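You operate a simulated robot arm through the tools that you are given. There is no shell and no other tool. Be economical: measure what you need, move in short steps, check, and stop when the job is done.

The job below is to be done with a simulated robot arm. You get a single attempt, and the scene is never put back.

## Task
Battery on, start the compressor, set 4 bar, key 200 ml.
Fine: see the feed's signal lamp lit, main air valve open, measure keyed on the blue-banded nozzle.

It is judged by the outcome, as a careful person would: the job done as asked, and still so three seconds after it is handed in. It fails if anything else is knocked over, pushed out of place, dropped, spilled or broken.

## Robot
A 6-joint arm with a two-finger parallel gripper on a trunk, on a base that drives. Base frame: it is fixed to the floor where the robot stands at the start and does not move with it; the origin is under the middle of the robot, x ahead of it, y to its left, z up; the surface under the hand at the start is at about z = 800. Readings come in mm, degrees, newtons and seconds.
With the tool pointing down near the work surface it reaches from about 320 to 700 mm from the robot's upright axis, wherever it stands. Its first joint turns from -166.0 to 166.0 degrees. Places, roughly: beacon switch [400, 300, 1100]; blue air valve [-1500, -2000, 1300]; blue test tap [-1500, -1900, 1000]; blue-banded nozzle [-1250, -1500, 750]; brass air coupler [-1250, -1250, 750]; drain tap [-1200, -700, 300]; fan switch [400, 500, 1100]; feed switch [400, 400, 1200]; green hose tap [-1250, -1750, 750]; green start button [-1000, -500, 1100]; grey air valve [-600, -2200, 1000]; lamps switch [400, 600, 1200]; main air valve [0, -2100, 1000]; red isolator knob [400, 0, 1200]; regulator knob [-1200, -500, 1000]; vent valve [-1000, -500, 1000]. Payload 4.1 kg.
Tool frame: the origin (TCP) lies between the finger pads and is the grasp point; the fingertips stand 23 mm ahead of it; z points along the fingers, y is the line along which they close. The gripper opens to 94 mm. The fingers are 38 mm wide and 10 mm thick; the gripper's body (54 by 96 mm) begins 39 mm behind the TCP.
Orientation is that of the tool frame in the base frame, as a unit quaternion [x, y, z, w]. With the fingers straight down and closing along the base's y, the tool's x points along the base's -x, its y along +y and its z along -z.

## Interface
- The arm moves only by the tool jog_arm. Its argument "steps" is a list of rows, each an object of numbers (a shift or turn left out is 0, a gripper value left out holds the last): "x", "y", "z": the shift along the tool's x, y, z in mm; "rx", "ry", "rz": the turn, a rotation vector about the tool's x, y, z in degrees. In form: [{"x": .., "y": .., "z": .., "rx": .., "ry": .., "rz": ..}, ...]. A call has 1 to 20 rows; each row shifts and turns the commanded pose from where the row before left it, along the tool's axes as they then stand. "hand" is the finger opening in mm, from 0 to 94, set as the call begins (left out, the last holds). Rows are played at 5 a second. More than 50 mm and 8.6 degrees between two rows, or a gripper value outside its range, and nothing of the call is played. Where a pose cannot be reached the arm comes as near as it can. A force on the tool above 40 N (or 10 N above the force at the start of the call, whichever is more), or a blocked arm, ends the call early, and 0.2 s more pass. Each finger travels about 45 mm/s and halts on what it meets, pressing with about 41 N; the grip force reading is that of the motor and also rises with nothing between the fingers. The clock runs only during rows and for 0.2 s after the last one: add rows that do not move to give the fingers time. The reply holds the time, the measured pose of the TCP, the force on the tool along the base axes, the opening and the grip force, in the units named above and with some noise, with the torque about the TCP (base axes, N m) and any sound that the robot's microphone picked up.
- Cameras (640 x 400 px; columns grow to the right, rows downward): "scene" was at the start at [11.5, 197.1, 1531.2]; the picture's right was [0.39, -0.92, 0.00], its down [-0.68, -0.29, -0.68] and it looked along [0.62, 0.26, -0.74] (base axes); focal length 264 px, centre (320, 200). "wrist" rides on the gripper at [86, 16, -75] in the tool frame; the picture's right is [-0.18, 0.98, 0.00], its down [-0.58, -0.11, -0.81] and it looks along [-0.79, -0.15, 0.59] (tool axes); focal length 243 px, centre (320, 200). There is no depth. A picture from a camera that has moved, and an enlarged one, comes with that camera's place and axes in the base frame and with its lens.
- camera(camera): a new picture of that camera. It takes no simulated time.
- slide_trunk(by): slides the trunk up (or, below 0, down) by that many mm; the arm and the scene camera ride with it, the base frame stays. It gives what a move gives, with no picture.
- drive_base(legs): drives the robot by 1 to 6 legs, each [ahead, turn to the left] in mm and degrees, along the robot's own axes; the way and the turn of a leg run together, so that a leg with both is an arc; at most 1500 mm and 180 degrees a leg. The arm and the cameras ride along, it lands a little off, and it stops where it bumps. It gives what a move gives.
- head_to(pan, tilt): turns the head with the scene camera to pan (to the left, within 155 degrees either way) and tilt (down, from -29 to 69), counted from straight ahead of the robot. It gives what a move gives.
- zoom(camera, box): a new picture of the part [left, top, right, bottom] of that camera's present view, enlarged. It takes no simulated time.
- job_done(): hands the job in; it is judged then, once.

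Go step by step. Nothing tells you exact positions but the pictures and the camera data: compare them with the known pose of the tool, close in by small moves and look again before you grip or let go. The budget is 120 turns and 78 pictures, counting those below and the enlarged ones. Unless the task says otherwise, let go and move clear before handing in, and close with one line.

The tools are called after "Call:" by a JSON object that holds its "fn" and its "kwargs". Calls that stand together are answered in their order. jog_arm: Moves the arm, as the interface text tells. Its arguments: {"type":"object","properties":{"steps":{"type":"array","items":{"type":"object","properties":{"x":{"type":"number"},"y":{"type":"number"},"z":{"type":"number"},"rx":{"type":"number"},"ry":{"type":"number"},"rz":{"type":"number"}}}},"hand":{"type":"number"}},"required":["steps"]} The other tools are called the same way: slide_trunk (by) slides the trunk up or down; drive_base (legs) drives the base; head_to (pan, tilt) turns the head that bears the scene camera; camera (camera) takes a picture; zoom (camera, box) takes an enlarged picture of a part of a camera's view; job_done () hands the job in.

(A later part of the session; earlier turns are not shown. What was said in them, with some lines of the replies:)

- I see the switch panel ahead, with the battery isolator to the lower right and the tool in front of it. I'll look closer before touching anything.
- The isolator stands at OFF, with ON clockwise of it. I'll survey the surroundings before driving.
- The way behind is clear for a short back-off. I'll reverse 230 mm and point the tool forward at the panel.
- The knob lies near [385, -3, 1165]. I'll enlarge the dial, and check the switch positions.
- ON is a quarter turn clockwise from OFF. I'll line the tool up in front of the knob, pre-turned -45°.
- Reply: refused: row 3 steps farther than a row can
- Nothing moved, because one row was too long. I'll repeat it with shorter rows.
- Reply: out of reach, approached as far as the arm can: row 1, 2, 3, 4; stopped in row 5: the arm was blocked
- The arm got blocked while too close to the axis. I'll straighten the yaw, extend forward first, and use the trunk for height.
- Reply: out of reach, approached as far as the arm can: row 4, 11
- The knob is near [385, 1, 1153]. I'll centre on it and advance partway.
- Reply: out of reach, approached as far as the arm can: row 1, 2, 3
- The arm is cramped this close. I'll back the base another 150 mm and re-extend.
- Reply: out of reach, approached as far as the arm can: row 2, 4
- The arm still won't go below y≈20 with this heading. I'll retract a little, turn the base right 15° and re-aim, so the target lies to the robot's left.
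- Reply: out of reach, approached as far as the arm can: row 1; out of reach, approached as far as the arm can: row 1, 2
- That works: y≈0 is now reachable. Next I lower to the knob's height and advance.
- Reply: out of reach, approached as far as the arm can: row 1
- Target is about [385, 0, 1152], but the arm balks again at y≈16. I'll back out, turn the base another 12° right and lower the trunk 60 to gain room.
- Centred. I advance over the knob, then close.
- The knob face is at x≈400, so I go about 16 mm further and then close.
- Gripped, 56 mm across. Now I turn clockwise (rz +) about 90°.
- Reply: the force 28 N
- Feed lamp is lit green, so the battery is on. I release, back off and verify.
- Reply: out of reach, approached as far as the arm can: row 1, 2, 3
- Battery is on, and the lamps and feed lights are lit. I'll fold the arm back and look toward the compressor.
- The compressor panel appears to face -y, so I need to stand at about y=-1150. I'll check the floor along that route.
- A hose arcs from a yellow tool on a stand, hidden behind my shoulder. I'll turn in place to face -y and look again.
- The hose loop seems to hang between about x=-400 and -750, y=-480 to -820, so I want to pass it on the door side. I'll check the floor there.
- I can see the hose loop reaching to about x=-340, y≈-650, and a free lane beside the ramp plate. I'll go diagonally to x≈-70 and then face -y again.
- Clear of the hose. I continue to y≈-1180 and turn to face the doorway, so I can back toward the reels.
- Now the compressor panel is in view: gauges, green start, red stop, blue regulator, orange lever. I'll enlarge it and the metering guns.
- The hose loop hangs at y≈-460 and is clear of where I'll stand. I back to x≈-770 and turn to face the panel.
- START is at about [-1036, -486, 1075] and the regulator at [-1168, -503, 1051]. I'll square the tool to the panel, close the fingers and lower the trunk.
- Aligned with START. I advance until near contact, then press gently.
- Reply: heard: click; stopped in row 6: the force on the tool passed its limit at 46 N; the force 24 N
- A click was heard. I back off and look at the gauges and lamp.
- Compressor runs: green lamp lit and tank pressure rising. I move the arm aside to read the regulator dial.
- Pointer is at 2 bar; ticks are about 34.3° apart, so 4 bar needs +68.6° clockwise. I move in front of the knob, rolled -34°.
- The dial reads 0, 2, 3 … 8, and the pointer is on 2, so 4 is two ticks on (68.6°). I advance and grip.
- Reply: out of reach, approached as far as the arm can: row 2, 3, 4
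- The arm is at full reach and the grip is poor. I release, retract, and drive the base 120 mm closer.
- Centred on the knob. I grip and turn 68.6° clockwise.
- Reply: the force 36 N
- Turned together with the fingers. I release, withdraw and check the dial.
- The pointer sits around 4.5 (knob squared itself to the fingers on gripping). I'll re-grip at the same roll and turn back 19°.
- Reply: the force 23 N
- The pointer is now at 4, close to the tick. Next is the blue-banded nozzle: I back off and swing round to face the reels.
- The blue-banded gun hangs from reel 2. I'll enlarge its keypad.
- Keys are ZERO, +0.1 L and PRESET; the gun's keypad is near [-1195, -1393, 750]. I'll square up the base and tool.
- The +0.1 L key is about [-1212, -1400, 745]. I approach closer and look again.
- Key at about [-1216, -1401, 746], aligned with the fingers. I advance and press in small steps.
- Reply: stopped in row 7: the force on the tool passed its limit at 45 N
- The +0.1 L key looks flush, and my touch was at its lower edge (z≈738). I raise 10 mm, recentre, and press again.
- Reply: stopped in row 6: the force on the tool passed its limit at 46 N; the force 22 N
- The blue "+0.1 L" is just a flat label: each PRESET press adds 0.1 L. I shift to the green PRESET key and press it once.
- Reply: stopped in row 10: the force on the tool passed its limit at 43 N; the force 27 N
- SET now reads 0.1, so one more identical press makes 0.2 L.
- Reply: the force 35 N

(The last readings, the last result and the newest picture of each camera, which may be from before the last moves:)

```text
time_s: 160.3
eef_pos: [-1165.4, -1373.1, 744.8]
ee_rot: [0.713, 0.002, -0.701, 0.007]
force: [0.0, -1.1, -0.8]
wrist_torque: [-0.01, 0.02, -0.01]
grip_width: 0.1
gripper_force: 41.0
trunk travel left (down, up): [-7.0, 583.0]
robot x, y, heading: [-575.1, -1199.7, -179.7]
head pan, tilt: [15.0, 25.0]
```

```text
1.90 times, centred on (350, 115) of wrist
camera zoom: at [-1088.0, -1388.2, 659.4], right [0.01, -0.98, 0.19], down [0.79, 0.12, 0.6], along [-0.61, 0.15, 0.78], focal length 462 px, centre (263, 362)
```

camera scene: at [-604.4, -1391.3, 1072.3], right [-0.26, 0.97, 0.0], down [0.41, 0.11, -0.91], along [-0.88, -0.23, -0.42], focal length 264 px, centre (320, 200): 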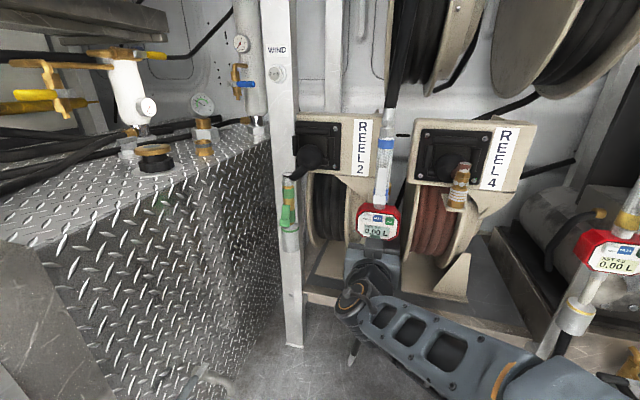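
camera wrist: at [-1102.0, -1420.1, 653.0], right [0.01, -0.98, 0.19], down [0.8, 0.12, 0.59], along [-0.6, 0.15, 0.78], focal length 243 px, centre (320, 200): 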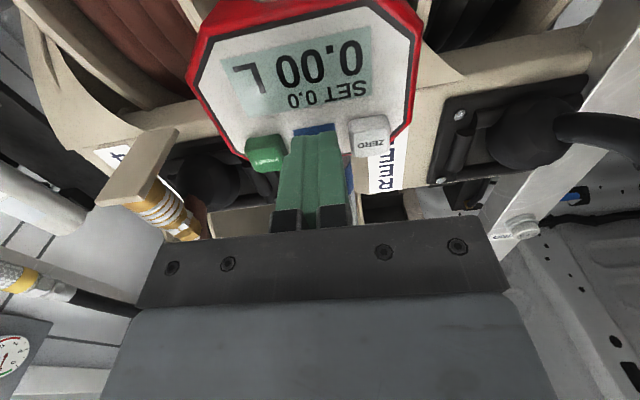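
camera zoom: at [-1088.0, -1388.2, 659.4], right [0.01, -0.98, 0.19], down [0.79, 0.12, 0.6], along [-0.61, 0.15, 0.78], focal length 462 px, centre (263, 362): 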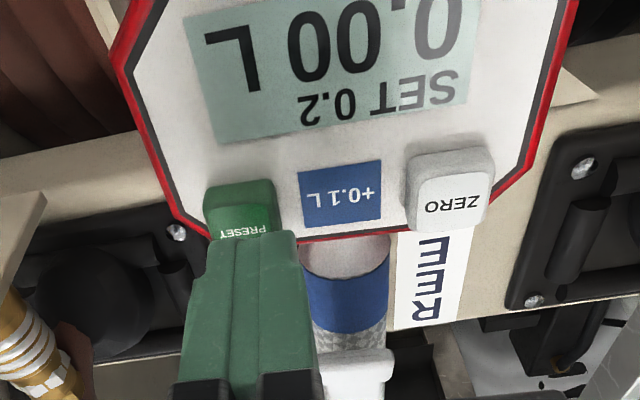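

SET 0.2 L is keyed. Now I retract, raise the trunk and go to the main air valve wall.

Call:
{"fn": "jog_arm", "kwargs": {"steps": [{"z": -40}, {"z": -40}, {"z": -40}, {"z": -40}, {}]}}

Call:
{"fn": "slide_trunk", "kwargs": {"by": 260}}

Call:
{"fn": "drive_base", "kwargs": {"legs": [[-350, 0], [0, 90]]}}

Call:
{"fn": "head_to", "kwargs": {"pan": 15, "tilt": 20}}

Call:
{"fn": "camera", "kwargs": {"camera": "scene"}}

```text
time_s: 161.6
eef_pos: [-1002.5, -1368.0, 743.4]
ee_rot: [0.714, 0.002, -0.7, 0.007]
force: [0.5, 0.4, 0.2]
wrist_torque: [-0.01, 0.03, 0.0]
grip_width: 0.0
gripper_force: 40.9
trunk travel left (down, up): [-7.0, 583.0]
robot x, y, heading: [-569.8, -1204.0, -179.8]
head pan, tilt: [15.0, 25.0]
```

```text
time_s: 164.2
eef_pos: [-1004.5, -1367.9, 1004.6]
ee_rot: [0.713, 0.003, -0.701, 0.007]
force: [0.6, 0.7, 0.1]
wrist_torque: [-0.02, -0.02, -0.01]
grip_width: 0.2
gripper_force: 41.0
trunk travel left (down, up): [-267.0, 323.0]
robot x, y, heading: [-570.3, -1203.0, -179.9]
head pan, tilt: [15.0, 25.0]
```

```text
time_s: 170.3
eef_pos: [-46.2, -1622.9, 1004.5]
ee_rot: [0.495, 0.513, -0.483, 0.508]
force: [0.8, 0.1, 0.1]
wrist_torque: [0.01, 0.0, 0.02]
grip_width: 0.0
gripper_force: 41.0
trunk travel left (down, up): [-267.0, 323.0]
robot x, y, heading: [-222.0, -1204.3, -88.3]
head pan, tilt: [15.0, 25.0]
```

```text
time_s: 171.0
eef_pos: [-46.2, -1625.7, 1004.1]
ee_rot: [0.495, 0.513, -0.484, 0.507]
force: [0.1, -1.1, 0.8]
wrist_torque: [0.0, 0.02, -0.01]
grip_width: 0.1
gripper_force: 40.7
trunk travel left (down, up): [-267.0, 323.0]
robot x, y, heading: [-228.3, -1199.3, -88.5]
head pan, tilt: [15.0, 20.0]
```

```text
13 pictures are left
camera scene: at [-34.2, -1222.9, 1340.4], right [-0.96, -0.28, 0.0], down [-0.1, 0.33, -0.94], along [0.27, -0.9, -0.34], focal length 264 px, centre (320, 200)
```

scene: 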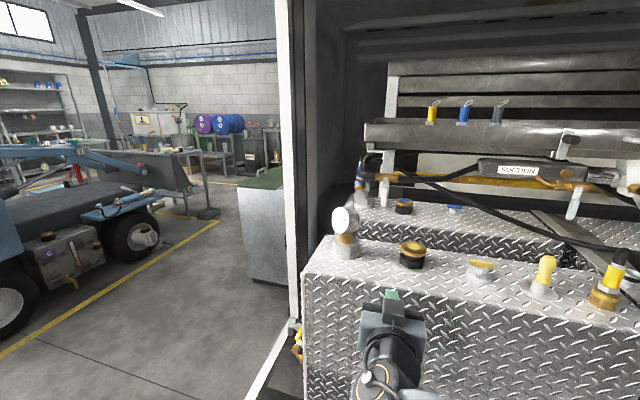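

Call:
{"fn": "zoom", "kwargs": {"camera": "scene", "box": [320, 130, 480, 250]}}

```text
3.33 times, centred on (400, 190) of scene
camera zoom: at [-34.2, -1222.9, 1340.4], right [-0.96, -0.28, 0.0], down [-0.1, 0.33, -0.94], along [0.27, -0.9, -0.34], focal length 881 px, centre (53, 233)
```

zoom: 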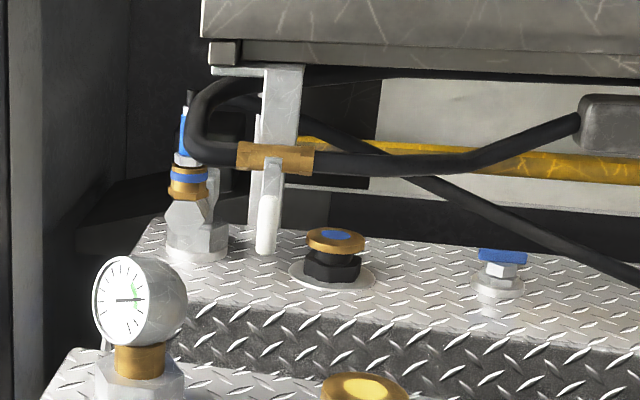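

The main air valve seems to be the brass body near [0, -2100, 1110], its lever hanging down across the pipe (closed). I raise the trunk and move closer for a better look.

Call:
{"fn": "slide_trunk", "kwargs": {"by": 150}}

Call:
{"fn": "drive_base", "kwargs": {"legs": [[0, -1.5], [220, 0]]}}

Call:
{"fn": "camera", "kwargs": {"camera": "scene"}}

```text
time_s: 172.7
eef_pos: [-46.4, -1626.0, 1154.4]
ee_rot: [0.495, 0.513, -0.484, 0.507]
force: [0.2, -0.2, 0.0]
wrist_torque: [-0.01, 0.04, 0.0]
grip_width: 0.0
gripper_force: 40.9
trunk travel left (down, up): [-417.0, 173.0]
robot x, y, heading: [-225.7, -1194.7, -88.3]
head pan, tilt: [15.0, 20.0]
```

```text
time_s: 174.8
eef_pos: [-54.5, -1857.8, 1153.3]
ee_rot: [0.502, 0.507, -0.489, 0.502]
force: [0.7, -0.2, 0.0]
wrist_torque: [-0.03, 0.03, 0.01]
grip_width: 0.0
gripper_force: 40.5
trunk travel left (down, up): [-417.0, 173.0]
robot x, y, heading: [-226.4, -1425.1, -89.5]
head pan, tilt: [15.0, 20.0]
```

```text
11 pictures are left
camera scene: at [-34.0, -1455.2, 1490.4], right [-0.96, -0.26, 0.0], down [-0.09, 0.33, -0.94], along [0.25, -0.91, -0.34], focal length 264 px, centre (320, 200)
```

scene: 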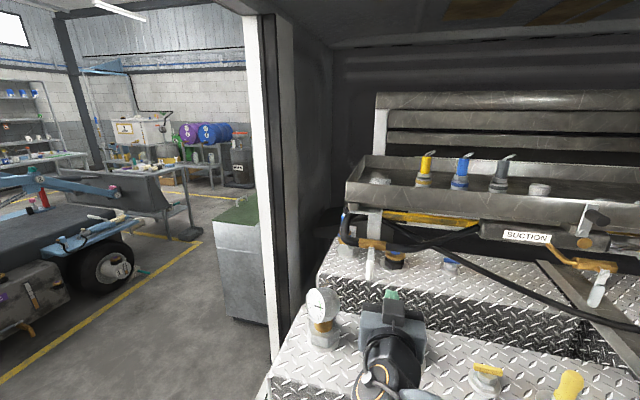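

Call:
{"fn": "zoom", "kwargs": {"camera": "scene", "box": [330, 200, 450, 290]}}

```text
4.44 times, centred on (390, 245) of scene
camera zoom: at [-34.0, -1455.2, 1490.4], right [-0.96, -0.26, 0.0], down [-0.09, 0.33, -0.94], along [0.25, -0.91, -0.34], focal length 1174 px, centre (9, 0)
```

zoom: 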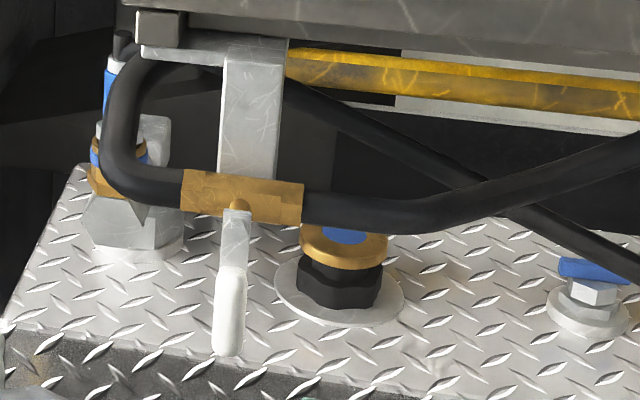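

The lever hangs closed in front of the brass body, pivot about [6, -2210, 1066], tip near z=953. I'll move in, roll the tool so the camera is on the free (-x) side, and stay above the gauge.

Call:
{"fn": "drive_base", "kwargs": {"legs": [[100, 0]]}}

Call:
{"fn": "jog_arm", "kwargs": {"steps": [{"rz": -8.2}, {"rz": -8.2}, {"rz": -8.2}, {"rz": -8.2}, {"rz": -8.2}, {"rz": -8.2}, {"rz": -8.2}, {"rz": -8.2}, {"rz": -8.2}, {"rz": -8.2}, {"rz": -8}, {"x": -33}, {"x": -33}, {"x": -33}, {"z": 40}, {"z": 40}, {"z": 40}, {}]}}

Call:
{"fn": "zoom", "kwargs": {"camera": "scene", "box": [260, 180, 460, 330]}}

Call:
{"fn": "camera", "kwargs": {"camera": "wrist"}}

```text
time_s: 176.0
eef_pos: [-53.7, -1957.6, 1155.0]
ee_rot: [0.501, 0.508, -0.489, 0.502]
force: [0.0, 0.1, -0.1]
wrist_torque: [-0.03, 0.0, 0.04]
grip_width: 0.3
gripper_force: 41.1
trunk travel left (down, up): [-417.0, 173.0]
robot x, y, heading: [-221.7, -1526.5, -89.6]
head pan, tilt: [15.0, 20.0]
```

```text
time_s: 179.8
eef_pos: [45.8, -2077.2, 1153.4]
ee_rot: [-0.005, 0.714, -0.7, 0.009]
force: [-0.3, -0.3, -0.6]
wrist_torque: [-0.01, 0.02, 0.01]
grip_width: 0.0
gripper_force: 41.3
trunk travel left (down, up): [-417.0, 173.0]
robot x, y, heading: [-225.9, -1526.4, -89.8]
head pan, tilt: [15.0, 20.0]
```

```text
2.67 times, centred on (360, 255) of scene
camera zoom: at [-33.3, -1554.7, 1490.4], right [-0.96, -0.26, 0.0], down [-0.09, 0.33, -0.94], along [0.25, -0.91, -0.34], focal length 705 px, centre (213, 53)
```

zoom: 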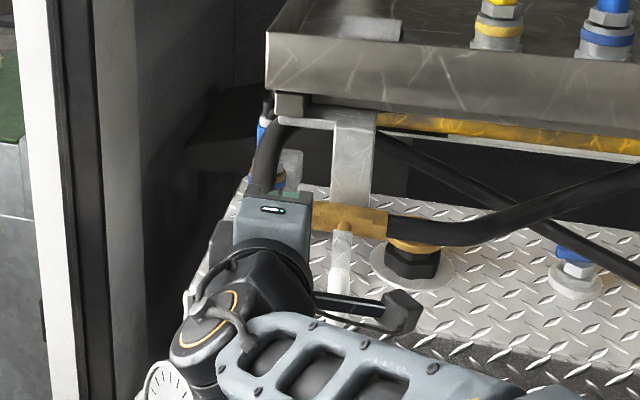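

```text
8 pictures are left
camera wrist: at [-40.5, -2003.1, 1137.3], right [0.19, 0.02, -0.98], down [0.56, 0.82, 0.13], along [0.8, -0.58, 0.14], focal length 243 px, centre (320, 200)
```

wrist: 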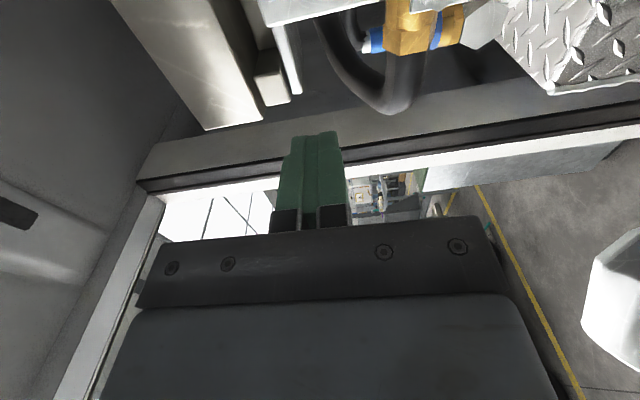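

The wrist joint would crowd the gauge if I descend level, so I pitch the tool 40° down and come in from above, beside the lever on its +x side.

Call:
{"fn": "jog_arm", "kwargs": {"steps": [{"rx": -8}, {"rx": -8}, {"rx": -8}, {"rx": -8}, {"rx": -8}, {"x": 2, "y": -8, "z": 41}, {"x": 2, "y": -8, "z": 41}, {}]}}

Call:
{"fn": "camera", "kwargs": {"camera": "wrist"}}

```text
time_s: 181.6
eef_pos: [47.0, -2146.0, 1111.1]
ee_rot: [-0.007, 0.91, -0.414, 0.007]
force: [0.6, -0.4, 0.4]
wrist_torque: [-0.01, -0.01, 0.01]
grip_width: 0.2
gripper_force: 41.1
trunk travel left (down, up): [-417.0, 173.0]
robot x, y, heading: [-219.6, -1523.1, -89.9]
head pan, tilt: [15.0, 20.0]
```

```text
7 pictures are left
camera wrist: at [-40.2, -2079.8, 1147.9], right [0.18, 0.65, -0.74], down [0.57, 0.55, 0.62], along [0.8, -0.53, -0.27], focal length 243 px, centre (320, 200)
```

wrist: 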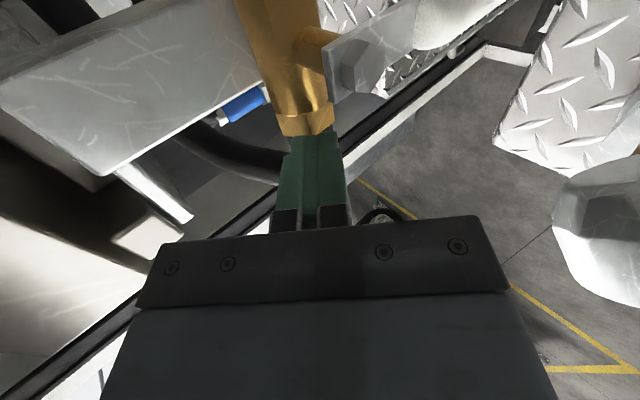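

I can see the brass body, stem and lever from the side; the lever hangs around x≈12, y≈-2165. I shift out 6 mm and descend beside it.

Call:
{"fn": "jog_arm", "kwargs": {"steps": [{"x": -6}, {"y": 25, "z": 25}, {"y": 25, "z": 25}, {"y": 25, "z": 24}, {}]}}

Call:
{"fn": "camera", "kwargs": {"camera": "wrist"}}

```text
time_s: 182.8
eef_pos: [50.7, -2151.5, 1004.9]
ee_rot: [-0.008, 0.911, -0.413, 0.007]
force: [0.2, 0.0, 0.6]
wrist_torque: [0.01, -0.01, 0.0]
grip_width: 0.2
gripper_force: 41.3
trunk travel left (down, up): [-417.0, 173.0]
robot x, y, heading: [-224.6, -1526.8, -89.7]
head pan, tilt: [15.0, 20.0]
```

```text
6 pictures are left
camera wrist: at [-36.4, -2085.5, 1040.9], right [0.18, 0.65, -0.74], down [0.57, 0.55, 0.62], along [0.8, -0.53, -0.27], focal length 243 px, centre (320, 200)
```

wrist: 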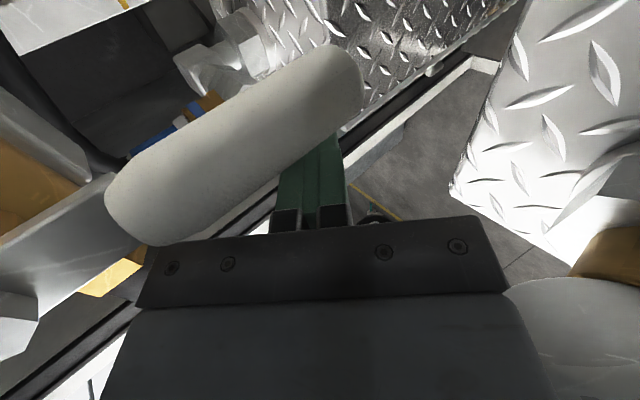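

The fingers now sit just behind the white sleeve, near its end. I go 8 mm deeper and push toward -x along the arc.

Call:
{"fn": "jog_arm", "kwargs": {"steps": [{"y": -5, "z": 6}, {"x": 15}, {"x": 14, "y": 1}, {"x": 10, "y": 1}, {"x": 9}, {"x": 9, "y": -1.5, "z": -1}, {"x": 9, "y": -1.5, "z": -1}, {}]}}

```text
time_s: 183.6
eef_pos: [36.5, -2160.3, 1005.1]
ee_rot: [-0.021, 0.908, -0.418, 0.012]
force: [17.9, -6.6, -3.2]
wrist_torque: [0.4, 1.18, -0.18]
grip_width: 0.0
gripper_force: 40.8
trunk travel left (down, up): [-417.0, 173.0]
robot x, y, heading: [-222.6, -1524.5, -89.1]
head pan, tilt: [15.0, 20.0]
stopped in row 4: the force on the tool passed its limit at 49 N (the readings are from after the stop); the commanded pose is now the measured one
```

The block came from the gripper body meeting the lever near its pivot, with the lever plane nearer at y≈-2150. I back out, then yaw 20° and flatten the pitch to 20° so only the fingers reach it.

Call:
{"fn": "jog_arm", "kwargs": {"steps": [{"x": -10, "y": 13, "z": -15}, {"ry": -5.1, "rz": -4.3}, {"ry": -5.1, "rz": -4.3}, {"ry": -5.1, "rz": -4.3}, {"rx": 6.7}, {"rx": 6.7}, {"rx": 6.6}, {}]}}

Call:
{"fn": "zoom", "kwargs": {"camera": "scene", "box": [260, 190, 440, 325]}}

```text
time_s: 185.4
eef_pos: [55.9, -2133.1, 1004.0]
ee_rot: [-0.182, 0.83, -0.507, 0.143]
force: [-0.3, -0.4, -0.1]
wrist_torque: [-0.02, 0.0, 0.0]
grip_width: 0.1
gripper_force: 41.7
out of reach, approached as far as the arm can: row 6, 7
trunk travel left (down, up): [-417.0, 173.0]
robot x, y, heading: [-222.3, -1524.5, -89.1]
head pan, tilt: [15.0, 20.0]
```

```text
2.96 times, centred on (350, 258) of scene
camera zoom: at [-33.1, -1553.4, 1490.4], right [-0.96, -0.27, 0.0], down [-0.09, 0.33, -0.94], along [0.25, -0.9, -0.34], focal length 783 px, centre (231, 30)
```

zoom: 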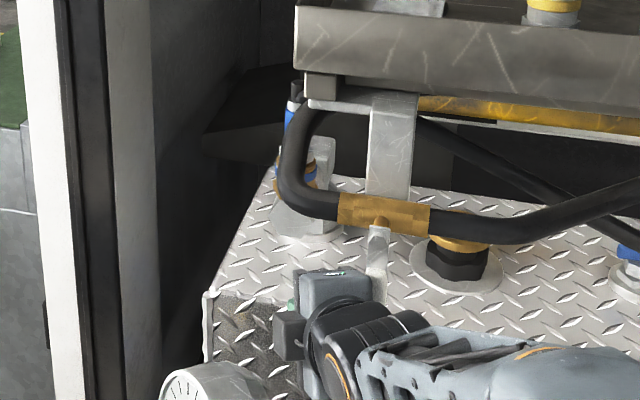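

Gripper is clear of the gauge, and only the fingers reach the lever's end. I push toward -x in a first short arc.

Call:
{"fn": "jog_arm", "kwargs": {"steps": [{"x": 13.1, "y": -2.1, "z": -8.5}, {"x": 13.1, "y": -2.1, "z": -8.5}, {"x": 10.4, "y": 4, "z": -3.7}, {"x": 10.4, "y": 4, "z": -3.7}, {"x": 10.2, "y": 1.4, "z": -5}, {"x": 10.2, "y": 1.4, "z": -5}, {}]}}

```text
time_s: 187.0
eef_pos: [-33.2, -2133.1, 1013.1]
ee_rot: [-0.156, 0.806, -0.559, 0.114]
force: [-1.0, 0.3, -0.2]
wrist_torque: [0.01, 0.01, 0.01]
grip_width: 0.0
gripper_force: 41.2
trunk travel left (down, up): [-417.0, 173.0]
robot x, y, heading: [-221.6, -1523.6, -89.5]
head pan, tilt: [15.0, 20.0]
```

Call:
{"fn": "zoom", "kwargs": {"camera": "scene", "box": [300, 190, 480, 325]}}

```text
2.96 times, centred on (390, 258) of scene
camera zoom: at [-33.2, -1553.4, 1490.4], right [-0.96, -0.27, 0.0], down [-0.09, 0.33, -0.94], along [0.25, -0.9, -0.34], focal length 783 px, centre (113, 30)
```

zoom: 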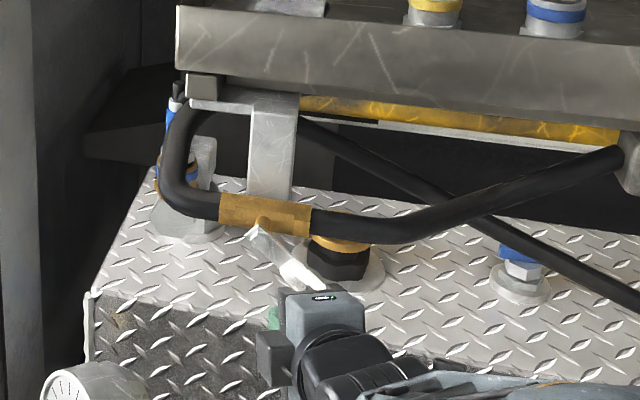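

The lever is turning freely, about 45° now. I continue the arc up to horizontal.

Call:
{"fn": "jog_arm", "kwargs": {"steps": [{"x": 8.3, "y": -3.6, "z": -5}, {"x": 9.2, "y": -4.4, "z": -5.6}, {"x": 9.2, "y": -4.4, "z": -5.6}, {"x": 7, "y": -9, "z": -6.4}, {"x": 7, "y": -9, "z": -6.4}, {"x": 5.5, "y": -11, "z": -6.5}, {"x": 5.5, "y": -11, "z": -6.5}, {"y": -4, "z": -1.4}, {"y": -4, "z": -1.4}, {"y": -4, "z": -1.4}, {}]}}

Call:
{"fn": "zoom", "kwargs": {"camera": "scene", "box": [300, 190, 480, 325]}}

```text
time_s: 188.8
eef_pos: [-88.6, -2131.3, 1067.7]
ee_rot: [-0.158, 0.813, -0.549, 0.113]
force: [-2.2, 3.5, -7.6]
wrist_torque: [-0.02, 0.0, 0.02]
grip_width: 0.1
gripper_force: 41.0
trunk travel left (down, up): [-417.0, 173.0]
robot x, y, heading: [-223.2, -1527.0, -89.3]
head pan, tilt: [15.0, 20.0]
stopped in row 9: the force on the tool passed its limit at 44 N (the readings are from after the stop); the commanded pose is now the measured one
```

```text
2.96 times, centred on (390, 258) of scene
camera zoom: at [-33.4, -1552.9, 1490.7], right [-0.96, -0.27, 0.0], down [-0.09, 0.33, -0.94], along [0.26, -0.9, -0.34], focal length 783 px, centre (113, 30)
```

zoom: 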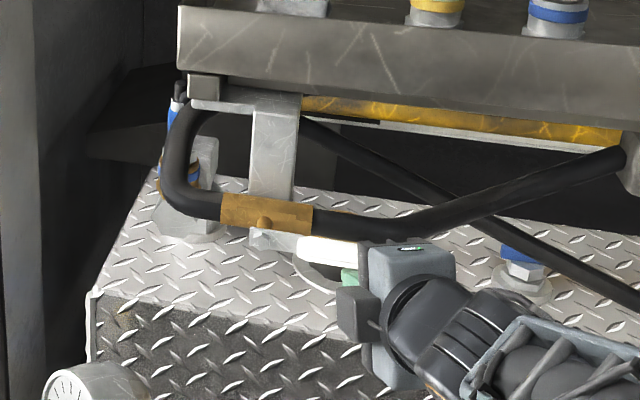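

The lever is horizontal along the pipe and against its stop: main air valve open. I back the hand out clear.

Call:
{"fn": "jog_arm", "kwargs": {"steps": [{"y": 6, "z": 2}, {"z": -30}, {"z": -40}, {"z": -40}, {"z": -40}, {"z": -30}, {}]}}

Call:
{"fn": "drive_base", "kwargs": {"legs": [[-300, 0]]}}

Call:
{"fn": "head_to", "kwargs": {"pan": -140, "tilt": 10}}

Call:
{"fn": "camera", "kwargs": {"camera": "scene"}}

```text
time_s: 190.4
eef_pos: [-155.6, -1976.0, 1128.0]
ee_rot: [-0.16, 0.811, -0.551, 0.114]
force: [0.1, -0.1, 0.3]
wrist_torque: [0.02, -0.01, 0.01]
grip_width: 0.1
gripper_force: 41.4
trunk travel left (down, up): [-417.0, 173.0]
robot x, y, heading: [-220.7, -1525.3, -89.1]
head pan, tilt: [15.0, 20.0]
```

```text
time_s: 192.4
eef_pos: [-160.7, -1676.0, 1130.1]
ee_rot: [-0.158, 0.812, -0.551, 0.112]
force: [0.3, 0.4, -0.8]
wrist_torque: [0.0, -0.02, -0.03]
grip_width: 0.0
gripper_force: 41.0
trunk travel left (down, up): [-417.0, 173.0]
robot x, y, heading: [-227.3, -1223.4, -89.2]
head pan, tilt: [15.0, 20.0]
```

```text
time_s: 194.8
eef_pos: [-159.6, -1676.8, 1130.4]
ee_rot: [-0.158, 0.812, -0.551, 0.113]
force: [0.0, 1.0, -0.3]
wrist_torque: [0.0, -0.01, 0.02]
grip_width: 0.3
gripper_force: 40.8
trunk travel left (down, up): [-417.0, 173.0]
robot x, y, heading: [-228.9, -1221.1, -89.5]
head pan, tilt: [-140.0, 10.0]
```

```text
2 pictures are left
camera scene: at [-123.1, -1092.1, 1506.7], right [0.76, 0.65, 0.0], down [0.11, -0.13, -0.98], along [-0.64, 0.75, -0.17], focal length 264 px, centre (320, 200)
```

scene: 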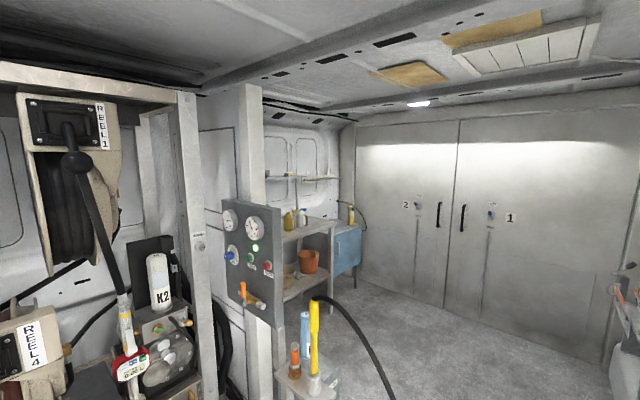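

Call:
{"fn": "zoom", "kwargs": {"camera": "scene", "box": [215, 200, 285, 275]}}

```text
5.33 times, centred on (250, 238) of scene
camera zoom: at [-123.1, -1092.1, 1506.7], right [0.76, 0.65, 0.0], down [0.11, -0.13, -0.98], along [-0.64, 0.75, -0.17], focal length 1409 px, centre (693, 0)
```

zoom: 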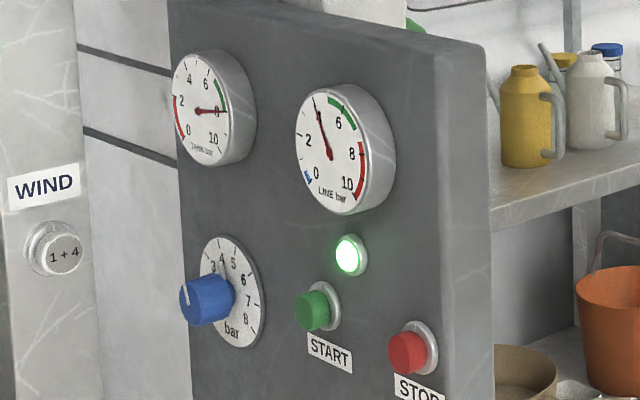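

LINE now reads 4 bar, the tank is at about 8 bar and the run lamp is on. The feed lamp, valve and 0.2 L setting were confirmed earlier, and the hand is clear, so I hand in.

Call:
{"fn": "job_done", "kwargs": {}}

```text
The job is handed in.
```

The job is handed in: battery on, feed lamp lit, compressor running, main air valve open, line gauge at about 4 bar, and 0.2 L (200 ml) keyed on the blue-banded nozzle.
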